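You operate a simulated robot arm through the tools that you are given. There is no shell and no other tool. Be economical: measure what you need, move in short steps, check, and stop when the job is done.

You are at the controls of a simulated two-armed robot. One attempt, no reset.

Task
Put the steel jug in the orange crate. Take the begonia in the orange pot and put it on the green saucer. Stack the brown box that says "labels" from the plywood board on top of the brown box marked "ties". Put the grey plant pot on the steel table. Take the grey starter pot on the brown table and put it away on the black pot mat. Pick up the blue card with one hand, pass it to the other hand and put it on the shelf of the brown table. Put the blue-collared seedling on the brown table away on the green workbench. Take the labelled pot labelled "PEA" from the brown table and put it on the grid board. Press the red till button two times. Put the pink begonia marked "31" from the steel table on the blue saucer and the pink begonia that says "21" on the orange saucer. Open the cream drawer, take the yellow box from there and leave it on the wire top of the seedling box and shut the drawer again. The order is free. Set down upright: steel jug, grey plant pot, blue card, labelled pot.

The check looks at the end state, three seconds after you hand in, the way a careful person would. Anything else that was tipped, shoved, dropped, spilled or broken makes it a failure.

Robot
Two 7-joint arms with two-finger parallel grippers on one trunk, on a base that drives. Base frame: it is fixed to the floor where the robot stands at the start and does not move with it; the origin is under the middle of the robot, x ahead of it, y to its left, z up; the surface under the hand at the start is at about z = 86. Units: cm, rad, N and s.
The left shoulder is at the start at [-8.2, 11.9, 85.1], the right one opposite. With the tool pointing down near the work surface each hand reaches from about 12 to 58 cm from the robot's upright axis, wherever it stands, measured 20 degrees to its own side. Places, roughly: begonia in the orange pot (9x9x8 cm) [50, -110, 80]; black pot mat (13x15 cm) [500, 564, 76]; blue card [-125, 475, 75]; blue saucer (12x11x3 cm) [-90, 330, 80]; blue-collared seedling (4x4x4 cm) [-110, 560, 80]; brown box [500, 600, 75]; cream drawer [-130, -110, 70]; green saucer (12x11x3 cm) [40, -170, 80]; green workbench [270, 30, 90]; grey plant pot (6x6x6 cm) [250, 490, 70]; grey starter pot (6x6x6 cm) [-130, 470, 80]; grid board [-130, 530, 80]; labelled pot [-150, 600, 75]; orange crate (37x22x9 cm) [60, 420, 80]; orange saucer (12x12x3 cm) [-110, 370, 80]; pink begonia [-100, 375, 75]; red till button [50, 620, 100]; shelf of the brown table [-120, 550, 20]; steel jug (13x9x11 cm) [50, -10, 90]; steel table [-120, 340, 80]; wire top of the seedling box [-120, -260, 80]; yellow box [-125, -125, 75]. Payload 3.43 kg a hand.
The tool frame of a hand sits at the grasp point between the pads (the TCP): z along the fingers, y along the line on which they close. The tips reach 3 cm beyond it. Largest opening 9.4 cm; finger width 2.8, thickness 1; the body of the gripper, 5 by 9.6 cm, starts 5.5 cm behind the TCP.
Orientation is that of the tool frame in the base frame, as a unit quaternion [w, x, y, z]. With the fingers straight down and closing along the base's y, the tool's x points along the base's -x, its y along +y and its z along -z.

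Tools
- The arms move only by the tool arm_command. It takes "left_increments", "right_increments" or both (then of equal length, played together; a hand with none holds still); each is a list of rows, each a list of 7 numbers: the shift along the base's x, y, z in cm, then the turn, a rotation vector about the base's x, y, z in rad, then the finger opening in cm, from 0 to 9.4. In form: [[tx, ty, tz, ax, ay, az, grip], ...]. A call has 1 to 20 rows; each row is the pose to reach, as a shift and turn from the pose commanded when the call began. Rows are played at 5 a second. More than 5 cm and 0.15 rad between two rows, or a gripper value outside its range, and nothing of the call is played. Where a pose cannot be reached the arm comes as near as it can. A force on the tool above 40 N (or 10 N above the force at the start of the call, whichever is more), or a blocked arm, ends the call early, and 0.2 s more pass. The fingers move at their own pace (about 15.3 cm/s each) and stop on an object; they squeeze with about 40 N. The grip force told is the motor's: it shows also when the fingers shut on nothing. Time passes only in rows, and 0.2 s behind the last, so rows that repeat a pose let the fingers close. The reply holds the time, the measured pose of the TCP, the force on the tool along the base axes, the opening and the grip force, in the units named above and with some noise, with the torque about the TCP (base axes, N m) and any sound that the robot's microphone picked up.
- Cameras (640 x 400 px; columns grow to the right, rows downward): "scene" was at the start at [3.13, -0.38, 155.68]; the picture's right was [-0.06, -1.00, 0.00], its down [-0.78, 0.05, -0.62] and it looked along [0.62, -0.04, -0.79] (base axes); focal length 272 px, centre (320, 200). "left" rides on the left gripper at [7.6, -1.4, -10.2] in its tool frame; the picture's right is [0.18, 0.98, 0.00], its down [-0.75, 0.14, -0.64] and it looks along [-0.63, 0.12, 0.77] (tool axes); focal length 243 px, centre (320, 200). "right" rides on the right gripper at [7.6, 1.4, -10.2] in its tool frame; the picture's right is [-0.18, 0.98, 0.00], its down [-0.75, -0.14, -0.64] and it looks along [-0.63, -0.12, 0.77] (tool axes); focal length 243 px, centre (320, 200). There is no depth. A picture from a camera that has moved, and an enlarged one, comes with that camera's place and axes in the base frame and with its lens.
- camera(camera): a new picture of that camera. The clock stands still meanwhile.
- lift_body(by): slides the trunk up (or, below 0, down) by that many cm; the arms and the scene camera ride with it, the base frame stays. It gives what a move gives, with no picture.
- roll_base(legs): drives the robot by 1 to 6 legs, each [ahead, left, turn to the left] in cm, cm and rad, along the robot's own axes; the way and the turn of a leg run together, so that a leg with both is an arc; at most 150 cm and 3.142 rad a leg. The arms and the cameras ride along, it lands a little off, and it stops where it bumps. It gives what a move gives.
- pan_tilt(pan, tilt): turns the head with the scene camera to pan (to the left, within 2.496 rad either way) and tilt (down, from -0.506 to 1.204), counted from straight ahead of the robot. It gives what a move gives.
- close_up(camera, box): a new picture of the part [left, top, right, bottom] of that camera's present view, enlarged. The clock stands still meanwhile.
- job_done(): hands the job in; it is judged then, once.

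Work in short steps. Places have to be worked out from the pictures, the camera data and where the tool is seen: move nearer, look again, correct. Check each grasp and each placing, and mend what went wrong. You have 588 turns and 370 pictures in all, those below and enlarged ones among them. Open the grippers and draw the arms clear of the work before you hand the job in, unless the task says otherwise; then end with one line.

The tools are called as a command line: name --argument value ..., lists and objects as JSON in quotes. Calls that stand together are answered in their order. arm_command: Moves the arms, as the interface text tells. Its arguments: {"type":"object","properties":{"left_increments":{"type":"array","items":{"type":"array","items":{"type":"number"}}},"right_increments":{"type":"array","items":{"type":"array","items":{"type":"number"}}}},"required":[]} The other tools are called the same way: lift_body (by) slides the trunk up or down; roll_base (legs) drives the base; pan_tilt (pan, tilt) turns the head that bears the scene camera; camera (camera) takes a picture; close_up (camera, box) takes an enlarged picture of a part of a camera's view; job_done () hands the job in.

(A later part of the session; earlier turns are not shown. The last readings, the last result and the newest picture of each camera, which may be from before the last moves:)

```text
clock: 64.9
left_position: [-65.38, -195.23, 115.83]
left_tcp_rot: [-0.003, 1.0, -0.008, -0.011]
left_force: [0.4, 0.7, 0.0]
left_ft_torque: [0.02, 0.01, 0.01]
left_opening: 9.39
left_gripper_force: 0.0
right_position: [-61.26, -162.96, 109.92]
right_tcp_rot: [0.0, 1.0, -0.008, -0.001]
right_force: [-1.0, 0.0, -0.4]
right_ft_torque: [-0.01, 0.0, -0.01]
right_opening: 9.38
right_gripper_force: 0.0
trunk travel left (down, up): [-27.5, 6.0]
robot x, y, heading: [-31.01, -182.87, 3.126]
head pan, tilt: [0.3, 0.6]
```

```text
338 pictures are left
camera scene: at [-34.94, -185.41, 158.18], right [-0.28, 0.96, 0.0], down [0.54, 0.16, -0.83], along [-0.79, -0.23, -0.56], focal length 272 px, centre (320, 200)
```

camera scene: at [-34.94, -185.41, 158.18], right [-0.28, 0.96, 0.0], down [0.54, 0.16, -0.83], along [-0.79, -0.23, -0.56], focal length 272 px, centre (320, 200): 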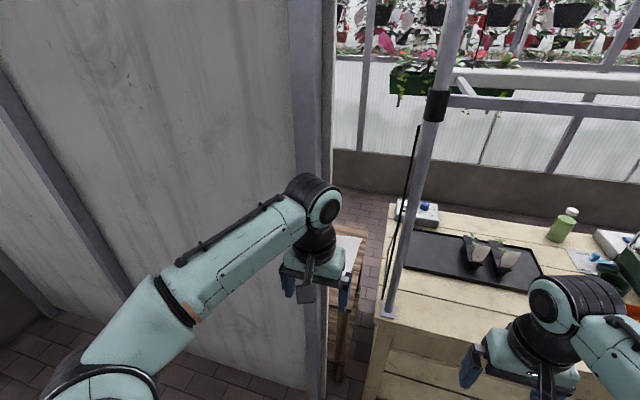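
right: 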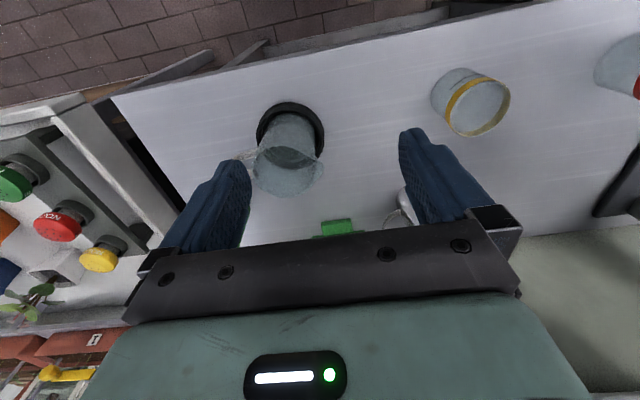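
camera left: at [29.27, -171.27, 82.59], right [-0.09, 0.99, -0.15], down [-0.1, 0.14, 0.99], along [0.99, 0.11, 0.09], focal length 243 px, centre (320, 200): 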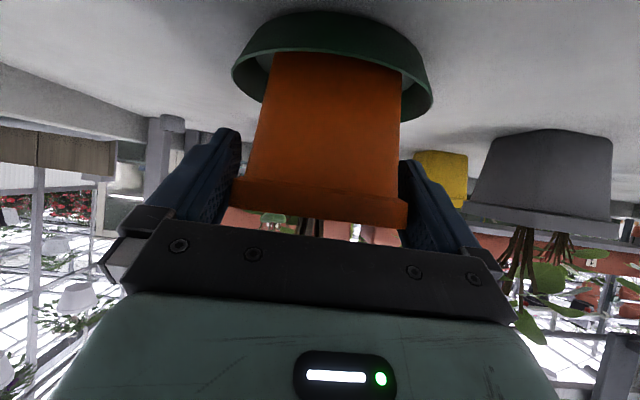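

The drawers and wire top must face the far side of this row of panels, reachable round its +y end. I'll do the jug first: back to the feed bench.

roll_base --legs '[[0, -150, 0], [0, -28, 0], [0, 0, -3.127], [33, 0, 0]]'

pan_tilt --pan 0 --tilt 0.85

camera --camera "scene"

```text
clock: 90.0
left_position: [39.05, 10.52, 115.84]
left_tcp_rot: [0.01, -0.011, 1.0, -0.004]
left_force: [0.6, -0.5, -0.3]
left_ft_torque: [0.01, 0.01, 0.01]
left_opening: 9.37
left_gripper_force: 0.0
right_position: [36.37, -21.87, 110.0]
right_tcp_rot: [-0.001, -0.012, 1.0, 0.0]
right_force: [-0.9, 1.0, -0.7]
right_ft_torque: [0.0, 0.0, -0.05]
right_opening: 9.4
right_gripper_force: 0.1
trunk travel left (down, up): [-27.5, 6.0]
robot x, y, heading: [5.13, -3.44, 0.022]
head pan, tilt: [0.3, 0.6]
```

```text
clock: 90.8
left_position: [39.01, 10.48, 115.82]
left_tcp_rot: [0.011, -0.012, 1.0, -0.003]
left_force: [0.1, 0.4, 0.2]
left_ft_torque: [0.0, -0.03, -0.02]
left_opening: 9.41
left_gripper_force: 0.2
right_position: [36.24, -21.81, 109.97]
right_tcp_rot: [0.0, -0.012, 1.0, 0.0]
right_force: [-1.1, -0.2, -0.1]
right_ft_torque: [0.01, -0.02, 0.0]
right_opening: 9.41
right_gripper_force: 0.3
trunk travel left (down, up): [-27.5, 6.0]
robot x, y, heading: [4.91, -2.78, 0.027]
head pan, tilt: [0.0, 0.85]
```

```text
337 pictures are left
camera scene: at [8.52, -2.96, 156.09], right [0.03, -1.0, 0.0], down [-0.75, -0.02, -0.66], along [0.66, 0.02, -0.75], focal length 272 px, centre (320, 200)
```

scene: 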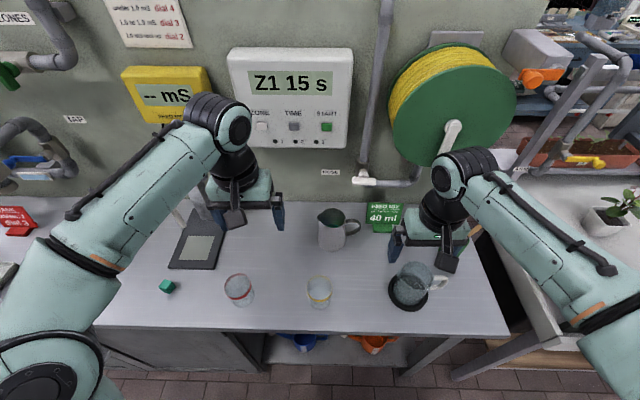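

close_up --camera "scene" --box '[272, 180, 392, 255]'

camera --camera "left"

```text
5.33 times, centred on (332, 218) of scene
camera zoom: at [8.52, -2.96, 156.09], right [0.03, -1.0, 0.0], down [-0.75, -0.02, -0.66], along [0.66, 0.02, -0.75], focal length 1450 px, centre (256, 107)
```

zoom: 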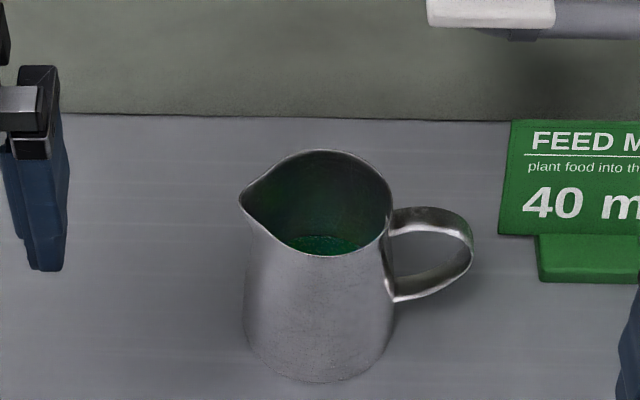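

```text
335 pictures are left
camera left: at [31.31, 9.1, 125.92], right [-0.21, 0.98, -0.01], down [0.74, 0.16, 0.66], along [0.64, 0.13, -0.75], focal length 243 px, centre (320, 200)
```

left: 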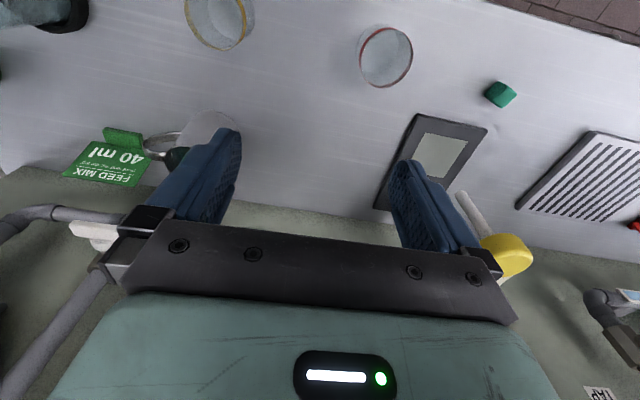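

Jug rim centre ≈ [54.1, -5.2], rim 6.8 cm across at z≈97, with green liquid inside. Bring the left hand over it with a 90° turn, closing along x.

arm_command --left_increments '[[1.4, -1.4, 0, 0, 0, -0.143, 9.4], [2.8, -2.9, 0, 0, 0, -0.286, 9.4], [4.2, -4.3, 0, 0, 0, -0.43, 9.4], [5.6, -5.7, 0, 0, 0, -0.573, 9.4], [7, -7.1, 0, 0, 0, -0.716, 9.4], [8.4, -8.6, 0, 0, 0, -0.859, 9.4], [9.8, -10, 0, 0, 0, -1.0, 9.4], [11.2, -11.4, 0, 0, 0, -1.146, 9.4], [12.6, -12.9, 0, 0, 0, -1.289, 9.4], [14, -14.3, 0, 0, 0, -1.432, 9.4], [15, -15.7, 0, 0, 0, -1.57, 9.4], [15, -15.7, 0, 0, 0, -1.57, 9.4]]'

camera --camera "left"

camera --camera "scene"

```text
clock: 93.3
left_position: [49.17, -3.35, 112.02]
left_tcp_rot: [0.004, 0.698, 0.716, -0.01]
left_force: [0.1, 1.3, -0.2]
left_ft_torque: [0.03, 0.04, 0.04]
left_opening: 9.41
left_gripper_force: 0.1
left hand out of reach, approached as far as the arm can: row 7, 8, 9, 10, 11, 12
right_position: [36.66, -21.75, 109.84]
right_tcp_rot: [-0.002, -0.013, 1.0, -0.001]
right_force: [0.4, 0.7, 0.3]
right_ft_torque: [-0.03, 0.05, 0.02]
right_opening: 9.43
right_gripper_force: 0.1
trunk travel left (down, up): [-27.5, 6.0]
robot x, y, heading: [4.84, -2.85, 0.023]
head pan, tilt: [0.0, 0.85]
```

```text
334 pictures are left
camera left: at [47.58, 4.57, 122.06], right [0.98, 0.21, -0.01], down [0.17, -0.74, 0.66], along [0.13, -0.64, -0.75], focal length 243 px, centre (320, 200)
```

left: 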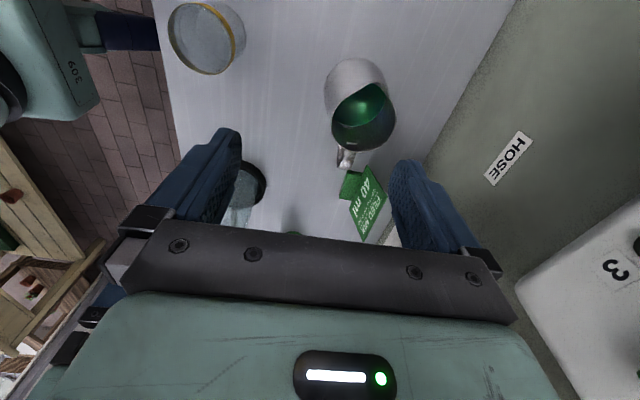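

```text
333 pictures are left
camera scene: at [8.99, -2.88, 156.07], right [0.02, -1.0, 0.0], down [-0.75, -0.02, -0.66], along [0.66, 0.02, -0.75], focal length 272 px, centre (320, 200)
```

scene: 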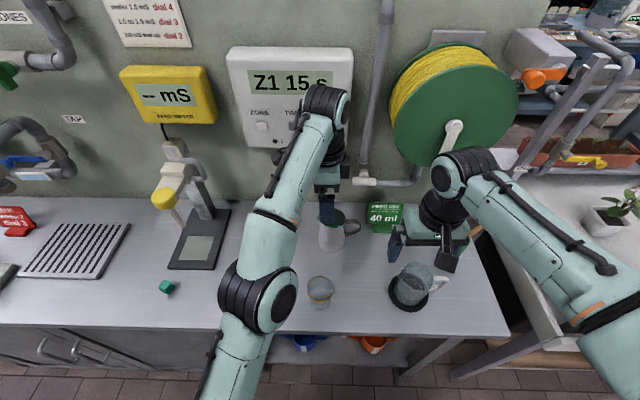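

The high pose is out of reach at x=54; lower to z≈102 (tips still above the rim) while moving forward.

arm_command --left_increments '[[0, 0, -3, 0, 0, 0, 9.4], [0, 0, -6, 0, 0, 0, 9.4], [0, -0.5, -9, 0, 0, 0, 9.4], [1.6, -1, -10, 0, 0, 0, 9.4], [3.2, -1.5, -10, 0, 0, 0, 9.4], [4.8, -1.8, -10, 0, 0, 0, 9.4], [4.8, -1.8, -10, 0, 0, 0, 9.4]]'

camera --camera "left"

```text
clock: 95.0
left_position: [53.43, -5.03, 102.35]
left_tcp_rot: [0.004, 0.698, 0.716, -0.01]
left_force: [0.1, -0.4, -0.3]
left_ft_torque: [-0.05, 0.0, -0.01]
left_opening: 9.4
left_gripper_force: 0.1
right_position: [36.19, -21.83, 110.1]
right_tcp_rot: [-0.001, -0.012, 1.0, 0.001]
right_force: [-0.3, -0.1, 0.3]
right_ft_torque: [0.02, -0.01, 0.03]
right_opening: 9.42
right_gripper_force: 0.0
trunk travel left (down, up): [-27.5, 6.0]
robot x, y, heading: [5.14, -3.23, 0.019]
head pan, tilt: [0.0, 0.85]
```

```text
332 pictures are left
camera left: at [51.94, 2.89, 112.41], right [0.98, 0.21, -0.01], down [0.16, -0.74, 0.66], along [0.13, -0.64, -0.75], focal length 243 px, centre (320, 200)
```

left: 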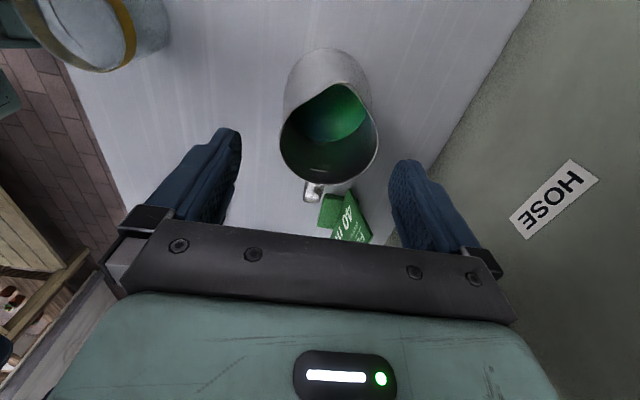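

Jug rim centre refined to [54, -4.9]. Descend around it.

arm_command --left_increments '[[0.6, 0.1, -2, 0, 0, 0, 9.4], [0.6, 0.1, -4, 0, 0, 0, 9.4], [0.6, 0.1, -6, 0, 0, 0, 9.4], [0.6, 0.1, -8, 0, 0, 0, 9.4], [0.6, 0.1, -9.3, 0, 0, 0, 9.4], [0.6, 0.1, -9.3, 0, 0, 0, 9.4]]'

camera --camera "left"

```text
clock: 96.3
left_position: [54.06, -4.93, 93.09]
left_tcp_rot: [0.006, 0.699, 0.715, -0.01]
left_force: [0.1, -0.7, -0.3]
left_ft_torque: [0.01, -0.04, -0.03]
left_opening: 9.38
left_gripper_force: 0.0
right_position: [36.31, -21.78, 110.03]
right_tcp_rot: [0.0, -0.013, 1.0, 0.0]
right_force: [-0.1, 0.3, -0.3]
right_ft_torque: [-0.01, 0.01, -0.02]
right_opening: 9.4
right_gripper_force: 0.1
trunk travel left (down, up): [-27.5, 6.0]
robot x, y, heading: [4.77, -3.01, 0.022]
head pan, tilt: [0.0, 0.85]
```

```text
331 pictures are left
camera left: at [52.55, 2.93, 103.22], right [0.98, 0.21, -0.01], down [0.16, -0.74, 0.66], along [0.13, -0.64, -0.75], focal length 243 px, centre (320, 200)
```

left: 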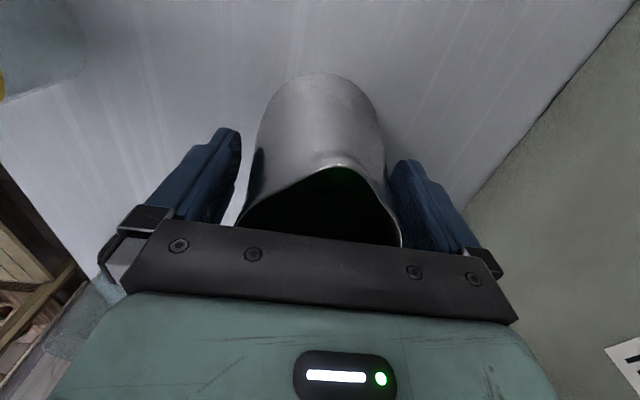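

Nicely straddled. Close and lift a little.

arm_command --left_increments '[[0, 0, 0, 0, 0, 0, 5], [0, 0, 0, 0, 0, 0, 5], [0, 0, 0, 0, 0, 0, 5], [0, 0, 1, 0, 0, 0, 5], [0, 0, 2, 0, 0, 0, 5], [0, 0, 3, 0, 0, 0, 5], [0, 0, 3, 0, 0, 0, 5]]'

camera --camera "scene"

```text
clock: 98.0
left_position: [54.11, -4.93, 95.91]
left_tcp_rot: [0.005, 0.698, 0.716, -0.009]
left_force: [0.1, -0.2, -3.0]
left_ft_torque: [-0.04, 0.02, 0.0]
left_opening: 7.97
left_gripper_force: 40.0
right_position: [36.37, -21.8, 109.94]
right_tcp_rot: [0.0, -0.013, 1.0, 0.0]
right_force: [-0.2, -0.2, 0.9]
right_ft_torque: [-0.03, 0.01, 0.02]
right_opening: 9.4
right_gripper_force: 0.0
trunk travel left (down, up): [-27.5, 6.0]
robot x, y, heading: [5.2, -3.03, 0.022]
head pan, tilt: [0.0, 0.85]
```

```text
330 pictures are left
camera scene: at [8.57, -2.97, 156.08], right [0.02, -1.0, 0.0], down [-0.75, -0.02, -0.66], along [0.66, 0.02, -0.75], focal length 272 px, centre (320, 200)
```

scene: 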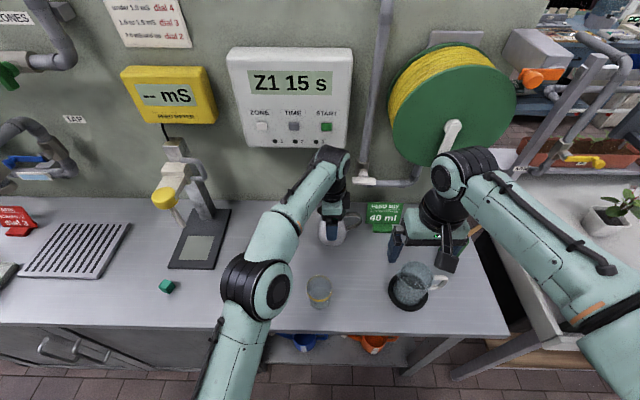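

Held (0.3 kg). Lift and draw back gently.

arm_command --left_increments '[[0, 0, 1, 0, 0, 0, 5], [0, 0, 2.5, 0, 0, 0, 5], [-1, 0, 4, 0, 0, 0, 5], [-2.5, 0, 5.5, 0, 0, 0, 5], [-4, 0, 7, 0, 0, 0, 5], [-5.5, 0.5, 8.5, 0, 0, 0, 5], [-7, 1, 10, 0, 0, 0, 5], [-8.5, 2, 11, 0, 0, 0, 5], [-10, 3, 12, 0, 0, 0, 5], [-11.5, 4, 13, 0, 0, 0, 5], [-13, 5, 13.5, 0, 0, 0, 5], [-14.5, 6, 14, 0, 0, 0, 5], [-15.5, 6.5, 14, 0, 0, 0, 5], [-16, 7, 14, 0, 0, 0, 5], [-16, 7, 14, 0, 0, 0, 5]]'

pan_tilt --pan 1.4 --tilt 0.45

camera --camera "scene"

```text
clock: 101.2
left_position: [38.01, 2.1, 110.04]
left_tcp_rot: [0.005, 0.698, 0.716, -0.01]
left_force: [0.0, 0.8, -3.8]
left_ft_torque: [-0.01, 0.0, 0.02]
left_opening: 7.92
left_gripper_force: 40.5
right_position: [36.19, -21.77, 110.0]
right_tcp_rot: [0.0, -0.012, 1.0, 0.0]
right_force: [-0.6, -0.3, -0.4]
right_ft_torque: [-0.02, 0.02, -0.01]
right_opening: 9.4
right_gripper_force: 0.1
trunk travel left (down, up): [-27.5, 6.0]
robot x, y, heading: [5.31, -3.17, 0.023]
head pan, tilt: [0.0, 0.85]
```

```text
clock: 102.7
left_position: [37.99, 2.0, 109.91]
left_tcp_rot: [0.004, 0.698, 0.716, -0.01]
left_force: [0.5, -0.6, -3.0]
left_ft_torque: [0.03, 0.03, -0.01]
left_opening: 7.97
left_gripper_force: 40.3
right_position: [36.33, -21.76, 110.01]
right_tcp_rot: [0.0, -0.012, 1.0, 0.0]
right_force: [0.2, -0.1, -0.5]
right_ft_torque: [0.0, 0.0, -0.01]
right_opening: 9.39
right_gripper_force: 0.0
trunk travel left (down, up): [-27.5, 6.0]
robot x, y, heading: [5.43, -3.02, 0.025]
head pan, tilt: [1.4, 0.45]
```

```text
329 pictures are left
camera scene: at [2.09, 5.93, 159.53], right [0.99, -0.15, 0.0], down [-0.06, -0.43, -0.9], along [0.13, 0.89, -0.44], focal length 272 px, centre (320, 200)
```

scene: 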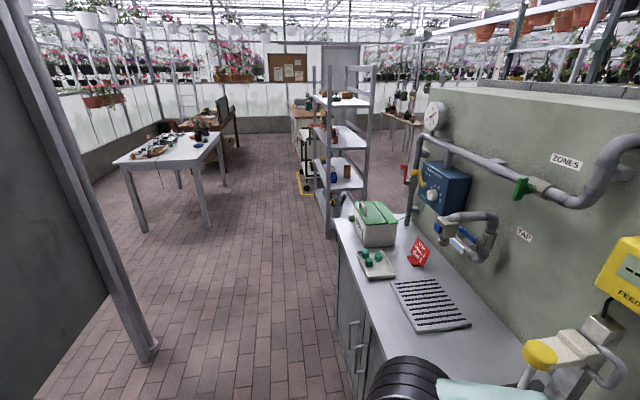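

The corridor to +y is clear. Back off 38 cm and go left towards the crate, facing +x.

roll_base --legs '[[-38, 0, -0.023], [0, 140, 0], [0, 140, 0], [0, 100, 0]]'

pan_tilt --pan 0.2 --tilt 0.45

camera --camera "scene"

```text
clock: 137.8
left_position: [-8.24, 381.51, 109.98]
left_tcp_rot: [0.005, 0.691, 0.722, -0.01]
left_force: [-0.3, 0.9, -3.9]
left_ft_torque: [0.02, -0.01, -0.02]
left_opening: 7.94
left_gripper_force: 40.0
right_position: [-9.57, 357.55, 109.97]
right_tcp_rot: [0.0, -0.021, 1.0, 0.001]
right_force: [-0.4, -0.2, -1.0]
right_ft_torque: [-0.02, 0.0, -0.03]
right_opening: 9.41
right_gripper_force: 0.1
trunk travel left (down, up): [-27.5, 6.0]
robot x, y, heading: [-41.28, 375.8, 0.04]
head pan, tilt: [1.4, 0.45]
```

```text
clock: 139.2
left_position: [-8.23, 381.47, 109.89]
left_tcp_rot: [0.005, 0.692, 0.722, -0.009]
left_force: [0.2, 0.6, -3.5]
left_ft_torque: [0.01, 0.02, -0.02]
left_opening: 7.96
left_gripper_force: 40.0
right_position: [-9.63, 357.56, 109.9]
right_tcp_rot: [0.001, -0.022, 1.0, 0.0]
right_force: [-0.8, 0.0, -0.7]
right_ft_torque: [0.01, 0.01, 0.0]
right_opening: 9.41
right_gripper_force: 0.1
trunk travel left (down, up): [-27.5, 6.0]
robot x, y, heading: [-41.1, 375.9, 0.042]
head pan, tilt: [0.201, 0.45]
```

```text
328 pictures are left
camera scene: at [-36.55, 377.77, 159.53], right [0.24, -0.97, 0.0], down [-0.42, -0.11, -0.9], along [0.87, 0.22, -0.44], focal length 272 px, centre (320, 200)
```

scene: 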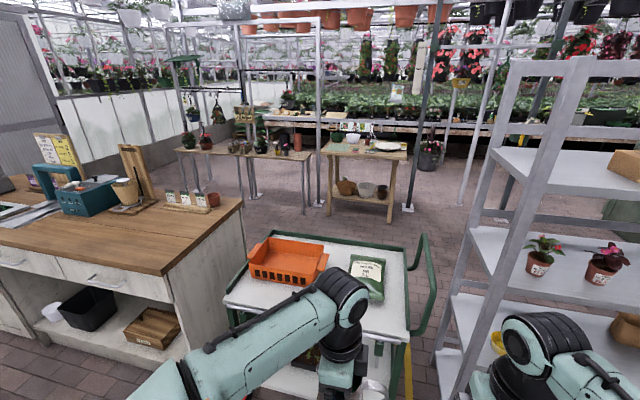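

Crate sits on the trolley near [57, 417]. Drive in front of it.

roll_base --legs '[[0, 28, -0.04], [43, 0, 0]]'

pan_tilt --pan 0 --tilt 0.8

camera --camera "scene"

```text
clock: 144.5
left_position: [33.56, 409.04, 109.94]
left_tcp_rot: [0.005, 0.703, 0.711, -0.009]
left_force: [0.6, -0.4, -3.1]
left_ft_torque: [0.04, -0.01, 0.03]
left_opening: 7.96
left_gripper_force: 39.8
right_position: [31.38, 385.08, 109.98]
right_tcp_rot: [0.0, -0.005, 1.0, 0.0]
right_force: [-0.5, 0.2, -0.7]
right_ft_torque: [0.04, 0.02, 0.01]
right_opening: 9.39
right_gripper_force: 0.0
trunk travel left (down, up): [-27.5, 6.0]
robot x, y, heading: [0.72, 404.31, 0.01]
head pan, tilt: [0.201, 0.45]
```

```text
clock: 145.3
left_position: [33.54, 409.13, 110.01]
left_tcp_rot: [0.005, 0.703, 0.711, -0.01]
left_force: [-0.1, 0.3, -2.8]
left_ft_torque: [0.04, 0.0, 0.02]
left_opening: 7.93
left_gripper_force: 39.8
right_position: [31.5, 385.14, 110.07]
right_tcp_rot: [0.0, -0.005, 1.0, 0.0]
right_force: [0.7, 0.5, -0.8]
right_ft_torque: [-0.02, -0.02, -0.01]
right_opening: 9.39
right_gripper_force: 0.1
trunk travel left (down, up): [-27.5, 6.0]
robot x, y, heading: [1.09, 404.42, 0.013]
head pan, tilt: [0.0, 0.799]
```

```text
327 pictures are left
camera scene: at [4.2, 404.43, 156.49], right [0.01, -1.0, 0.0], down [-0.72, -0.01, -0.7], along [0.7, 0.01, -0.72], focal length 272 px, centre (320, 200)
```

scene: 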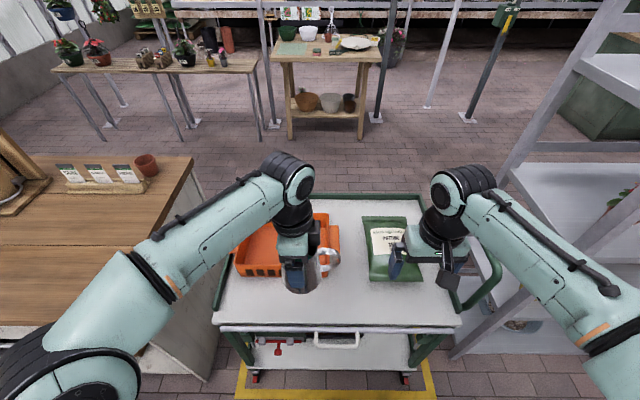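

close_up --camera "scene" --box '[210, 190, 370, 290]'

camera --camera "left"

```text
4.00 times, centred on (290, 240) of scene
camera zoom: at [4.2, 404.43, 156.49], right [0.01, -1.0, 0.0], down [-0.72, -0.01, -0.7], along [0.7, 0.01, -0.72], focal length 1087 px, centre (440, 40)
```

zoom: 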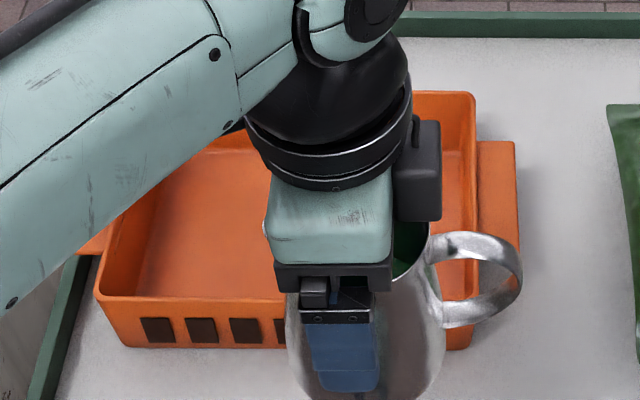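

```text
325 pictures are left
camera left: at [32.15, 416.98, 120.06], right [0.98, 0.19, -0.01], down [0.15, -0.74, 0.66], along [0.12, -0.65, -0.75], focal length 243 px, centre (320, 200)
```

left: 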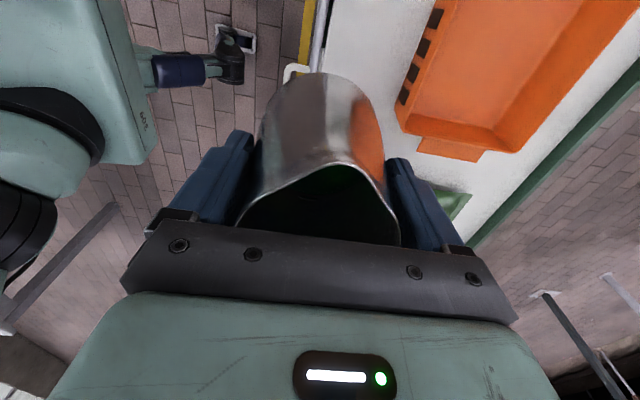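

Crate interior spans about x 46.5–64, y 404–428, floor ~z 80. I'll roll 4 cm closer, then move the jug over [55, 418] at carry height.

roll_base --legs '[[4, 0, 0]]'

arm_command --left_increments '[[0.8, 0.5, 0, 0, 0, 0, 5], [2.4, 1.3, 0, 0, 0, 0, 5], [4.2, 2.3, 0, 0, 0, 0, 5], [6.2, 3.5, -0.5, 0, 0, 0, 5], [8.2, 4.8, -1, 0, 0, 0, 5], [10.2, 6, -2, 0, 0, 0, 5], [12.2, 7.2, -3.3, 0, 0, 0, 5], [14, 8.2, -4.6, 0, 0, 0, 5], [15.5, 9, -6, 0, 0, 0, 5], [16.6, 9.3, -7, 0, 0, 0, 5], [17.3, 9.3, -8, 0, 0, 0, 5], [17.3, 9.3, -8, 0, 0, 0, 5]]'

camera --camera "left"

camera --camera "scene"

```text
clock: 146.2
left_position: [37.59, 408.98, 109.97]
left_tcp_rot: [0.005, 0.704, 0.71, -0.009]
left_force: [0.5, 0.0, -3.5]
left_ft_torque: [0.04, 0.03, 0.01]
left_opening: 7.93
left_gripper_force: 39.9
right_position: [35.49, 385.19, 109.99]
right_tcp_rot: [0.0, -0.005, 1.0, 0.0]
right_force: [0.1, 0.3, 0.4]
right_ft_torque: [0.01, -0.01, -0.02]
right_opening: 9.4
right_gripper_force: 0.1
trunk travel left (down, up): [-27.5, 6.0]
robot x, y, heading: [4.49, 404.13, 0.009]
head pan, tilt: [0.0, 0.799]
```

```text
clock: 148.8
left_position: [54.64, 418.24, 102.06]
left_tcp_rot: [0.005, 0.704, 0.711, -0.01]
left_force: [-0.2, -0.5, -2.5]
left_ft_torque: [-0.04, 0.02, 0.04]
left_opening: 7.92
left_gripper_force: 40.1
right_position: [35.32, 385.24, 110.06]
right_tcp_rot: [0.0, -0.004, 1.0, 0.0]
right_force: [0.6, -0.4, 0.3]
right_ft_torque: [0.01, 0.02, 0.04]
right_opening: 9.38
right_gripper_force: 0.0
trunk travel left (down, up): [-27.5, 6.0]
robot x, y, heading: [4.94, 404.51, 0.01]
head pan, tilt: [0.0, 0.799]
```

```text
324 pictures are left
camera left: at [53.34, 426.2, 112.1], right [0.98, 0.19, -0.01], down [0.15, -0.74, 0.66], along [0.12, -0.65, -0.75], focal length 243 px, centre (320, 200)
```

left: 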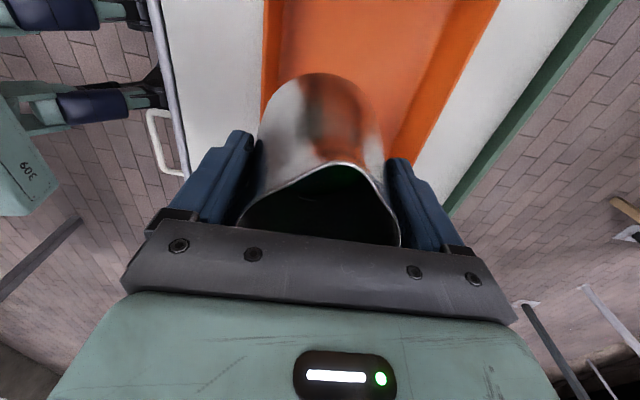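

```text
323 pictures are left
camera scene: at [8.19, 404.46, 156.49], right [0.01, -1.0, 0.0], down [-0.72, -0.01, -0.7], along [0.7, 0.01, -0.72], focal length 272 px, centre (320, 200)
```

scene: 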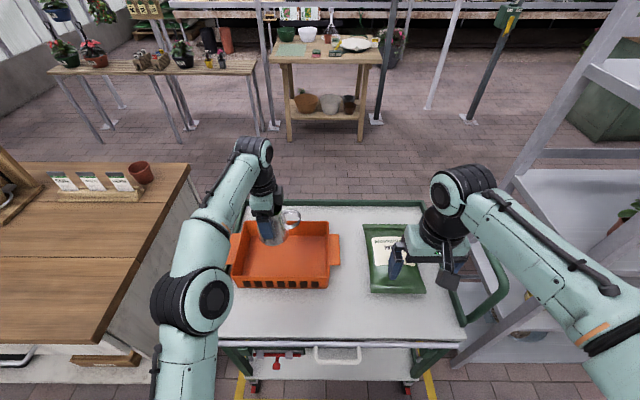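

Jug is above the crate's interior. Lower gently to just above the floor.

arm_command --left_increments '[[0.3, -0.2, -1.2, 0, 0, 0, 5], [0.5, -0.5, -3, 0, 0, 0, 5], [0.5, -0.5, -5, 0, 0, 0, 5], [0.5, -0.5, -7, 0, 0, 0, 5], [0.5, -0.5, -9, 0, 0, 0, 5], [0.5, -0.5, -11, 0, 0, 0, 5], [0.5, -0.5, -12.5, 0, 0, 0, 5], [0.5, -0.5, -13.5, 0, 0, 0, 5], [0.5, -0.5, -13.5, 0, 0, 0, 5]]'

close_up --camera "scene" --box '[210, 200, 370, 300]'

```text
clock: 150.8
left_position: [55.43, 417.81, 88.45]
left_tcp_rot: [0.005, 0.704, 0.71, -0.01]
left_force: [-1.2, 0.7, -3.2]
left_ft_torque: [-0.02, 0.01, 0.01]
left_opening: 7.94
left_gripper_force: 40.0
right_position: [35.36, 385.14, 110.02]
right_tcp_rot: [0.001, -0.005, 1.0, 0.0]
right_force: [-0.4, -0.7, 0.4]
right_ft_torque: [0.01, 0.0, 0.02]
right_opening: 9.37
right_gripper_force: 0.1
trunk travel left (down, up): [-27.5, 6.0]
robot x, y, heading: [4.32, 403.83, 0.005]
head pan, tilt: [0.0, 0.799]
```

```text
4.00 times, centred on (290, 250) of scene
camera zoom: at [8.19, 404.46, 156.49], right [0.01, -1.0, 0.0], down [-0.72, -0.01, -0.7], along [0.7, 0.01, -0.72], focal length 1087 px, centre (440, 0)
```

zoom: 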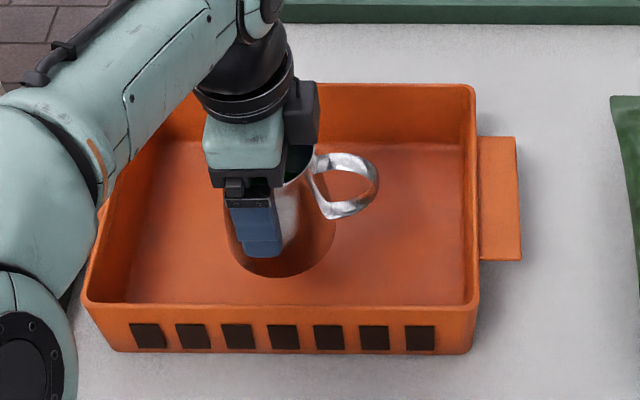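

Well inside. Lower in small steps until contact.

arm_command --left_increments '[[0, 0, -0.4, 0, 0, 0, 5], [0, 0, -0.8, 0, 0, 0, 5], [0, 0, -1.2, 0, 0, 0, 5], [0, 0, -1.2, 0, 0, 0, 5]]'

```text
clock: 151.8
left_position: [55.29, 417.85, 87.22]
left_tcp_rot: [0.005, 0.704, 0.71, -0.009]
left_force: [0.7, -0.9, -3.6]
left_ft_torque: [0.03, 0.0, 0.01]
left_opening: 7.94
left_gripper_force: 40.3
right_position: [35.38, 385.16, 109.96]
right_tcp_rot: [0.0, -0.004, 1.0, -0.001]
right_force: [0.1, 0.3, 0.0]
right_ft_torque: [0.0, 0.01, -0.01]
right_opening: 9.38
right_gripper_force: 0.0
trunk travel left (down, up): [-27.5, 6.0]
robot x, y, heading: [4.45, 404.26, 0.011]
head pan, tilt: [0.0, 0.799]
```

arm_command --left_increments '[[0, 0, -0.3, 0, 0, 0, 5], [0, 0, -0.6, 0, 0, 0, 5], [0, 0, -0.9, 0, 0, 0, 5], [0, 0, -1.2, 0, 0, 0, 5], [0, 0, -1.2, 0, 0, 0, 5]]'

```text
clock: 153.0
left_position: [55.49, 417.79, 86.02]
left_tcp_rot: [0.005, 0.704, 0.71, -0.009]
left_force: [0.6, 0.6, -3.2]
left_ft_torque: [0.0, 0.0, -0.02]
left_opening: 7.91
left_gripper_force: 40.7
right_position: [35.41, 385.17, 109.98]
right_tcp_rot: [0.0, -0.005, 1.0, 0.0]
right_force: [-0.4, 0.2, -0.1]
right_ft_torque: [-0.02, 0.0, 0.02]
right_opening: 9.39
right_gripper_force: 0.1
trunk travel left (down, up): [-27.5, 6.0]
robot x, y, heading: [4.68, 404.13, 0.009]
head pan, tilt: [0.0, 0.799]
```

arm_command --left_increments '[[0, 0, -0.3, 0, 0, 0, 5], [0, 0, -0.6, 0, 0, 0, 5], [0, 0, -0.9, 0, 0, 0, 5], [0, 0, -1.2, 0, 0, 0, 5], [0, 0, -1.2, 0, 0, 0, 5]]'

close_up --camera "scene" --box '[210, 200, 370, 300]'

```text
clock: 154.2
left_position: [55.2, 417.95, 84.95]
left_tcp_rot: [0.006, 0.704, 0.71, -0.01]
left_force: [0.1, -1.6, -3.6]
left_ft_torque: [0.03, 0.02, 0.01]
left_opening: 7.91
left_gripper_force: 39.8
right_position: [35.27, 385.18, 109.93]
right_tcp_rot: [0.001, -0.005, 1.0, 0.0]
right_force: [0.2, -0.2, -0.4]
right_ft_torque: [-0.02, -0.01, 0.01]
right_opening: 9.38
right_gripper_force: 0.1
trunk travel left (down, up): [-27.5, 6.0]
robot x, y, heading: [4.34, 404.11, 0.01]
head pan, tilt: [0.0, 0.799]
```

```text
4.00 times, centred on (290, 250) of scene
camera zoom: at [8.2, 404.46, 156.49], right [0.01, -1.0, 0.0], down [-0.72, -0.01, -0.7], along [0.7, 0.01, -0.72], focal length 1087 px, centre (440, 0)
```

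zoom: 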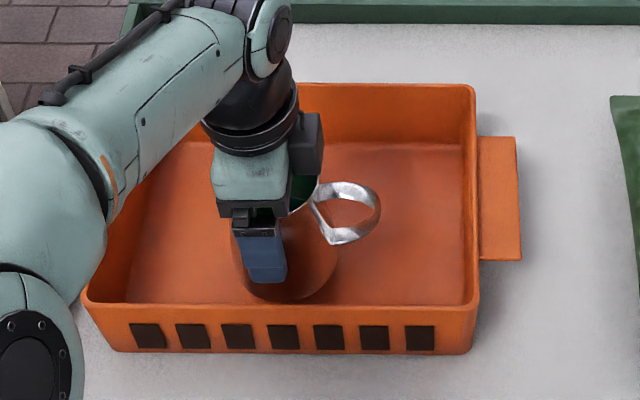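

arm_command --left_increments '[[0, 0, -0.3, 0, 0, 0, 5], [0, 0, -0.6, 0, 0, 0, 5], [0, 0, -0.9, 0, 0, 0, 5], [0, 0, -1.2, 0, 0, 0, 5], [0, 0, -1.5, 0, 0, 0, 5], [0, 0, -1.8, 0, 0, 0, 5]]'

```text
clock: 155.6
left_position: [55.28, 417.88, 83.04]
left_tcp_rot: [0.005, 0.704, 0.71, -0.01]
left_force: [0.3, -0.4, -4.2]
left_ft_torque: [0.02, -0.02, 0.03]
left_opening: 7.92
left_gripper_force: 39.5
right_position: [35.39, 385.25, 110.02]
right_tcp_rot: [0.0, -0.004, 1.0, 0.0]
right_force: [-0.2, -0.1, -0.4]
right_ft_torque: [-0.01, 0.0, 0.0]
right_opening: 9.42
right_gripper_force: 0.1
trunk travel left (down, up): [-27.5, 6.0]
robot x, y, heading: [4.6, 404.27, 0.006]
head pan, tilt: [0.0, 0.799]
```

arm_command --left_increments '[[0, 0, -0.3, 0, 0, 0, 5], [0, 0, -0.6, 0, 0, 0, 5], [0, 0, -0.9, 0, 0, 0, 5], [0, 0, -1.2, 0, 0, 0, 5], [0, 0, -1.5, 0, 0, 0, 5], [0, 0, -1.8, 0, 0, 0, 5]]'

close_up --camera "scene" --box '[210, 200, 370, 300]'

```text
clock: 157.0
left_position: [55.33, 417.8, 81.7]
left_tcp_rot: [0.009, 0.703, 0.711, -0.007]
left_force: [-4.5, 3.1, 28.7]
left_ft_torque: [0.23, 0.34, 0.03]
left_opening: 7.94
left_gripper_force: 40.4
right_position: [35.13, 385.1, 110.14]
right_tcp_rot: [0.0, -0.004, 1.0, 0.0]
right_force: [-0.1, 0.2, 0.2]
right_ft_torque: [0.02, 0.01, 0.02]
right_opening: 9.39
right_gripper_force: 0.0
trunk travel left (down, up): [-27.5, 6.0]
robot x, y, heading: [4.66, 404.34, 0.011]
head pan, tilt: [0.0, 0.799]
```

```text
4.00 times, centred on (290, 250) of scene
camera zoom: at [7.85, 404.42, 156.53], right [0.01, -1.0, 0.0], down [-0.72, -0.01, -0.7], along [0.7, 0.01, -0.72], focal length 1087 px, centre (440, 0)
```

zoom: 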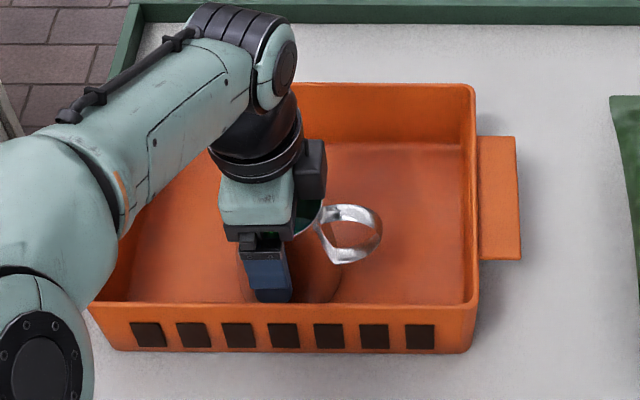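

Contact through the jug itself (small torque). Relax slightly and release.

arm_command --left_increments '[[0, 0, 0.3, 0, 0, 0, 5], [0, 0, 0.3, 0, 0, 0, 9.4], [0, 0, 0.3, 0, 0, 0, 9.4], [0, 0, 0.3, 0, 0, 0, 9.4]]'

camera --camera "left"

```text
clock: 158.0
left_position: [55.26, 417.84, 81.69]
left_tcp_rot: [0.005, 0.704, 0.71, -0.01]
left_force: [-0.5, 0.3, 1.0]
left_ft_torque: [0.01, 0.01, 0.02]
left_opening: 9.37
left_gripper_force: 0.0
right_position: [35.32, 385.17, 109.96]
right_tcp_rot: [0.0, -0.005, 1.0, 0.001]
right_force: [0.9, -0.2, 0.0]
right_ft_torque: [0.03, 0.04, -0.03]
right_opening: 9.38
right_gripper_force: 0.1
trunk travel left (down, up): [-27.5, 6.0]
robot x, y, heading: [4.51, 404.52, 0.008]
head pan, tilt: [0.0, 0.799]
```

```text
319 pictures are left
camera left: at [53.96, 425.77, 91.63], right [0.98, 0.19, -0.01], down [0.15, -0.74, 0.66], along [0.12, -0.65, -0.75], focal length 243 px, centre (320, 200)
```

left: 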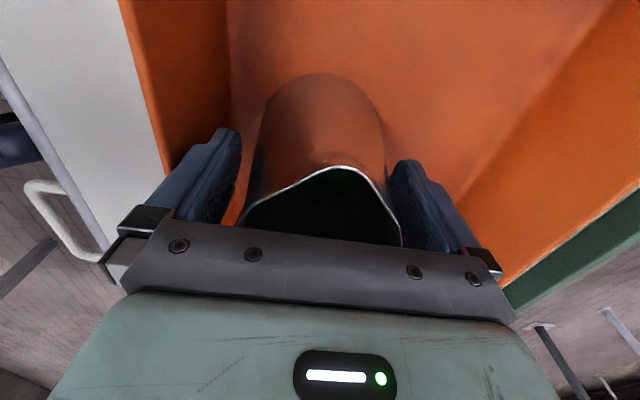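

Released upright. Rise straight up, then return the hand to the travel pose.

arm_command --left_increments '[[0, 0, 2, 0, 0, 0, 9.4], [0, 0, 5, 0, 0, 0, 9.4], [0, 0, 9, 0, 0, 0, 9.4], [0, 0, 13, 0, 0, 0, 9.4], [0, 0, 17, 0, 0, 0, 9.4], [-2, 0, 20, 0, 0, 0.14, 9.4], [-4, 0, 23, 0, 0, 0.28, 9.4], [-6, 0, 26, 0, 0, 0.42, 9.4], [-8, 0, 29, 0, 0, 0.56, 9.4], [-10, 0, 31, 0, 0, 0.7, 9.4], [-12, 0, 33, 0, 0, 0.84, 9.4], [-14, 0, 34, 0, 0, 0.98, 9.4], [-16, 0, 34, 0, 0, 1.12, 9.4], [-18, 0, 34, 0, 0, 1.26, 9.4], [-20, 0, 34, 0, 0, 1.4, 9.4], [-20, 0, 34, 0, 0, 1.54, 9.4]]'

camera --camera "scene"

pan_tilt --pan 1.3 --tilt 0.5

camera --camera "scene"

pan_tilt --pan 2.4 --tilt 0.5

camera --camera "scene"

```text
clock: 161.4
left_position: [35.17, 417.73, 115.58]
left_tcp_rot: [0.01, 0.01, 1.0, -0.004]
left_force: [-0.7, 0.7, 0.6]
left_ft_torque: [-0.03, 0.04, 0.01]
left_opening: 9.38
left_gripper_force: 0.0
right_position: [35.35, 385.28, 109.96]
right_tcp_rot: [0.0, -0.005, 1.0, 0.0]
right_force: [-0.6, 0.6, 0.1]
right_ft_torque: [0.04, -0.01, 0.03]
right_opening: 9.39
right_gripper_force: 0.1
trunk travel left (down, up): [-27.5, 6.0]
robot x, y, heading: [4.47, 404.59, 0.01]
head pan, tilt: [0.0, 0.799]
```

```text
318 pictures are left
camera scene: at [8.21, 404.45, 156.49], right [0.01, -1.0, 0.0], down [-0.72, -0.01, -0.7], along [0.7, 0.01, -0.72], focal length 272 px, centre (320, 200)
```

scene: 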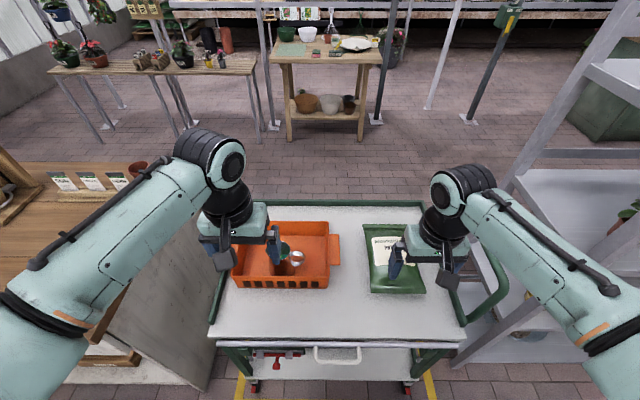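

```text
clock: 162.9
left_position: [35.27, 417.82, 115.49]
left_tcp_rot: [0.01, 0.011, 1.0, -0.003]
left_force: [1.2, 0.6, 0.5]
left_ft_torque: [0.02, 0.01, 0.0]
left_opening: 9.41
left_gripper_force: 0.1
right_position: [35.46, 385.2, 110.02]
right_tcp_rot: [0.0, -0.004, 1.0, 0.0]
right_force: [-0.5, 1.4, 0.5]
right_ft_torque: [-0.02, 0.0, -0.01]
right_opening: 9.4
right_gripper_force: 0.1
trunk travel left (down, up): [-27.5, 6.0]
robot x, y, heading: [4.31, 404.71, 0.01]
head pan, tilt: [1.3, 0.499]
```

```text
317 pictures are left
camera scene: at [2.47, 413.17, 159.08], right [0.97, -0.26, 0.0], down [-0.12, -0.46, -0.88], along [0.23, 0.85, -0.48], focal length 272 px, centre (320, 200)
```

scene: 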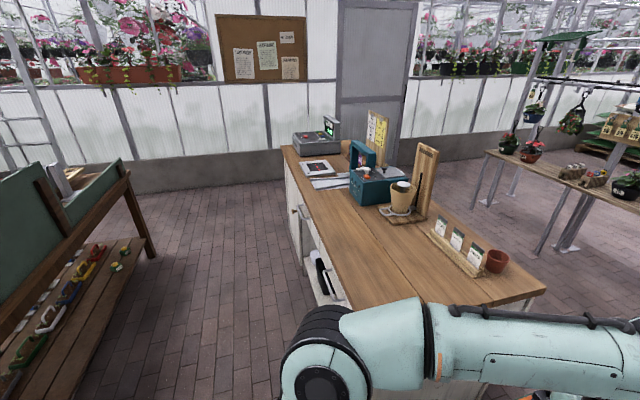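

```text
clock: 164.2
left_position: [35.21, 417.75, 115.55]
left_tcp_rot: [0.01, 0.012, 1.0, -0.005]
left_force: [-0.4, 0.6, 1.3]
left_ft_torque: [0.05, -0.04, 0.0]
left_opening: 9.38
left_gripper_force: 0.1
right_position: [35.28, 385.11, 110.05]
right_tcp_rot: [-0.001, -0.004, 1.0, 0.0]
right_force: [-1.0, 0.5, -0.8]
right_ft_torque: [0.02, -0.01, 0.0]
right_opening: 9.4
right_gripper_force: 0.1
trunk travel left (down, up): [-27.5, 6.0]
robot x, y, heading: [4.5, 404.59, 0.007]
head pan, tilt: [2.4, 0.499]
```

```text
316 pictures are left
camera scene: at [-6.65, 410.48, 159.08], right [0.67, 0.74, 0.0], down [0.36, -0.32, -0.88], along [-0.65, 0.59, -0.48], focal length 272 px, centre (320, 200)
```

scene: 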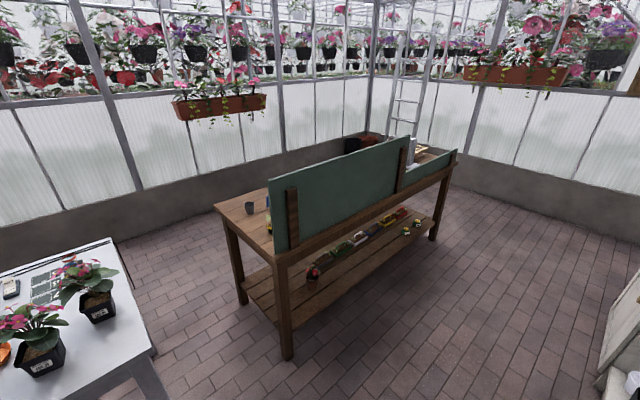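

Jug stands in the crate. Next, the till: back off and drive along the counter.

roll_base --legs '[[-32, 0, 0], [0, 110, 0], [0, 100, 0]]'

pan_tilt --pan 0 --tilt 0.5

camera --camera "scene"

```text
clock: 184.7
left_position: [6.2, 628.89, 115.57]
left_tcp_rot: [0.011, 0.025, 1.0, -0.004]
left_force: [-0.1, -0.3, 0.4]
left_ft_torque: [0.0, 0.02, 0.0]
left_opening: 9.39
left_gripper_force: 0.0
right_position: [5.43, 596.22, 109.94]
right_tcp_rot: [0.0, 0.009, 1.0, 0.0]
right_force: [-0.1, 0.0, 0.6]
right_ft_torque: [0.03, 0.04, 0.0]
right_opening: 9.41
right_gripper_force: 0.1
trunk travel left (down, up): [-27.5, 6.0]
robot x, y, heading: [-24.81, 615.83, -0.023]
head pan, tilt: [2.4, 0.499]
```

```text
clock: 186.9
left_position: [6.24, 628.87, 115.43]
left_tcp_rot: [0.01, 0.025, 1.0, -0.004]
left_force: [-0.2, -0.1, -0.7]
left_ft_torque: [-0.02, 0.02, 0.01]
left_opening: 9.38
left_gripper_force: 0.2
right_position: [5.54, 596.12, 110.09]
right_tcp_rot: [0.0, 0.01, 1.0, 0.0]
right_force: [0.4, 0.0, -0.8]
right_ft_torque: [0.03, -0.01, -0.01]
right_opening: 9.41
right_gripper_force: 0.1
trunk travel left (down, up): [-27.5, 6.0]
robot x, y, heading: [-24.84, 616.01, -0.016]
head pan, tilt: [0.0, 0.499]
```

```text
315 pictures are left
camera scene: at [-20.09, 616.21, 159.08], right [-0.02, -1.0, 0.0], down [-0.48, 0.01, -0.88], along [0.88, -0.02, -0.48], focal length 272 px, centre (320, 200)
```

scene: 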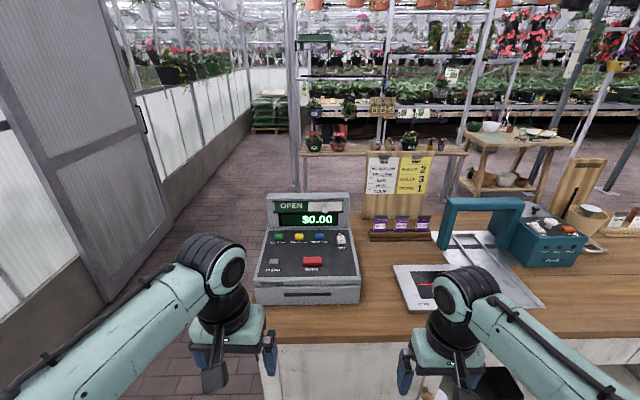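

close_up --camera "scene" --box '[240, 190, 380, 310]'

```text
3.33 times, centred on (310, 250) of scene
camera zoom: at [-20.09, 616.21, 159.08], right [-0.02, -1.0, 0.0], down [-0.48, 0.01, -0.88], along [0.88, -0.02, -0.48], focal length 906 px, centre (353, 33)
```

zoom: 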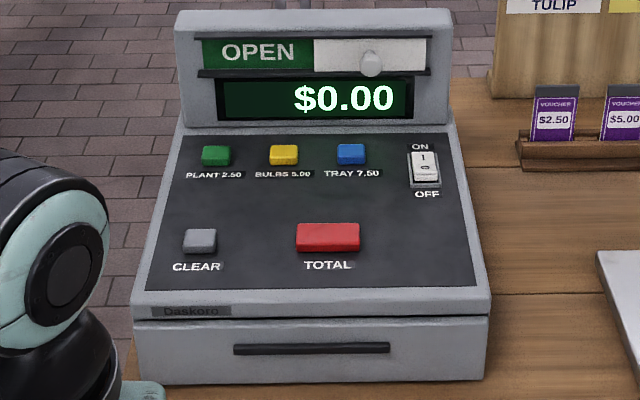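

The red TOTAL button is near [50.7, 617] on the sloped panel. Drive closer, and bring the left hand with closed fingers near it.

roll_base --legs '[[26, 0, 0.018]]'

pan_tilt --pan 0 --tilt 0.7

camera --camera "scene"

camera --camera "left"

```text
clock: 188.8
left_position: [31.97, 629.17, 115.52]
left_tcp_rot: [0.011, 0.016, 1.0, -0.003]
left_force: [0.2, -0.3, -0.7]
left_ft_torque: [0.0, 0.01, 0.0]
left_opening: 9.41
left_gripper_force: 0.1
right_position: [31.68, 596.5, 109.92]
right_tcp_rot: [0.0, 0.001, 1.0, 0.0]
right_force: [0.5, 0.2, 0.0]
right_ft_torque: [0.0, -0.01, 0.0]
right_opening: 9.37
right_gripper_force: 0.0
trunk travel left (down, up): [-27.5, 6.0]
robot x, y, heading: [1.19, 615.8, -0.006]
head pan, tilt: [0.0, 0.499]
```

```text
clock: 189.5
left_position: [31.92, 629.06, 115.61]
left_tcp_rot: [0.01, 0.017, 1.0, -0.004]
left_force: [1.1, -0.3, 0.2]
left_ft_torque: [0.0, -0.01, 0.0]
left_opening: 9.37
left_gripper_force: 0.0
right_position: [31.57, 596.39, 109.93]
right_tcp_rot: [0.001, 0.001, 1.0, 0.0]
right_force: [0.1, -0.8, 0.3]
right_ft_torque: [0.02, 0.0, 0.0]
right_opening: 9.4
right_gripper_force: 0.0
trunk travel left (down, up): [-27.5, 6.0]
robot x, y, heading: [1.08, 615.78, -0.0]
head pan, tilt: [0.0, 0.7]
```

```text
313 pictures are left
camera scene: at [5.08, 616.01, 157.32], right [0.0, -1.0, 0.0], down [-0.64, 0.0, -0.77], along [0.77, 0.0, -0.64], focal length 272 px, centre (320, 200)
```

scene: 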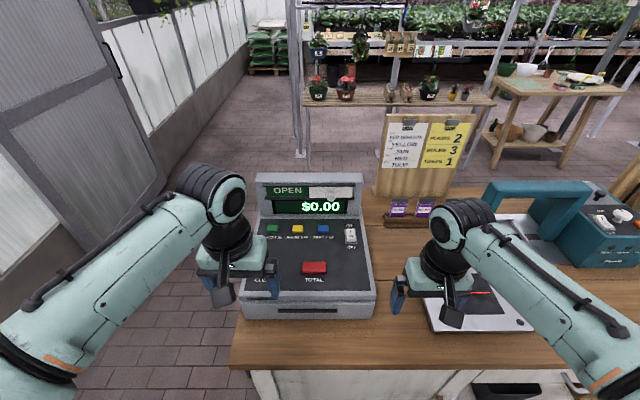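

```text
312 pictures are left
camera left: at [24.07, 628.09, 125.63], right [-0.15, 0.99, -0.01], down [0.74, 0.12, 0.66], along [0.65, 0.09, -0.75], focal length 243 px, centre (320, 200)
```

left: 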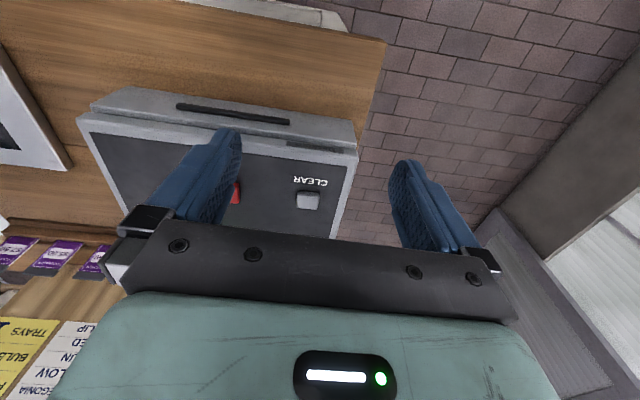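

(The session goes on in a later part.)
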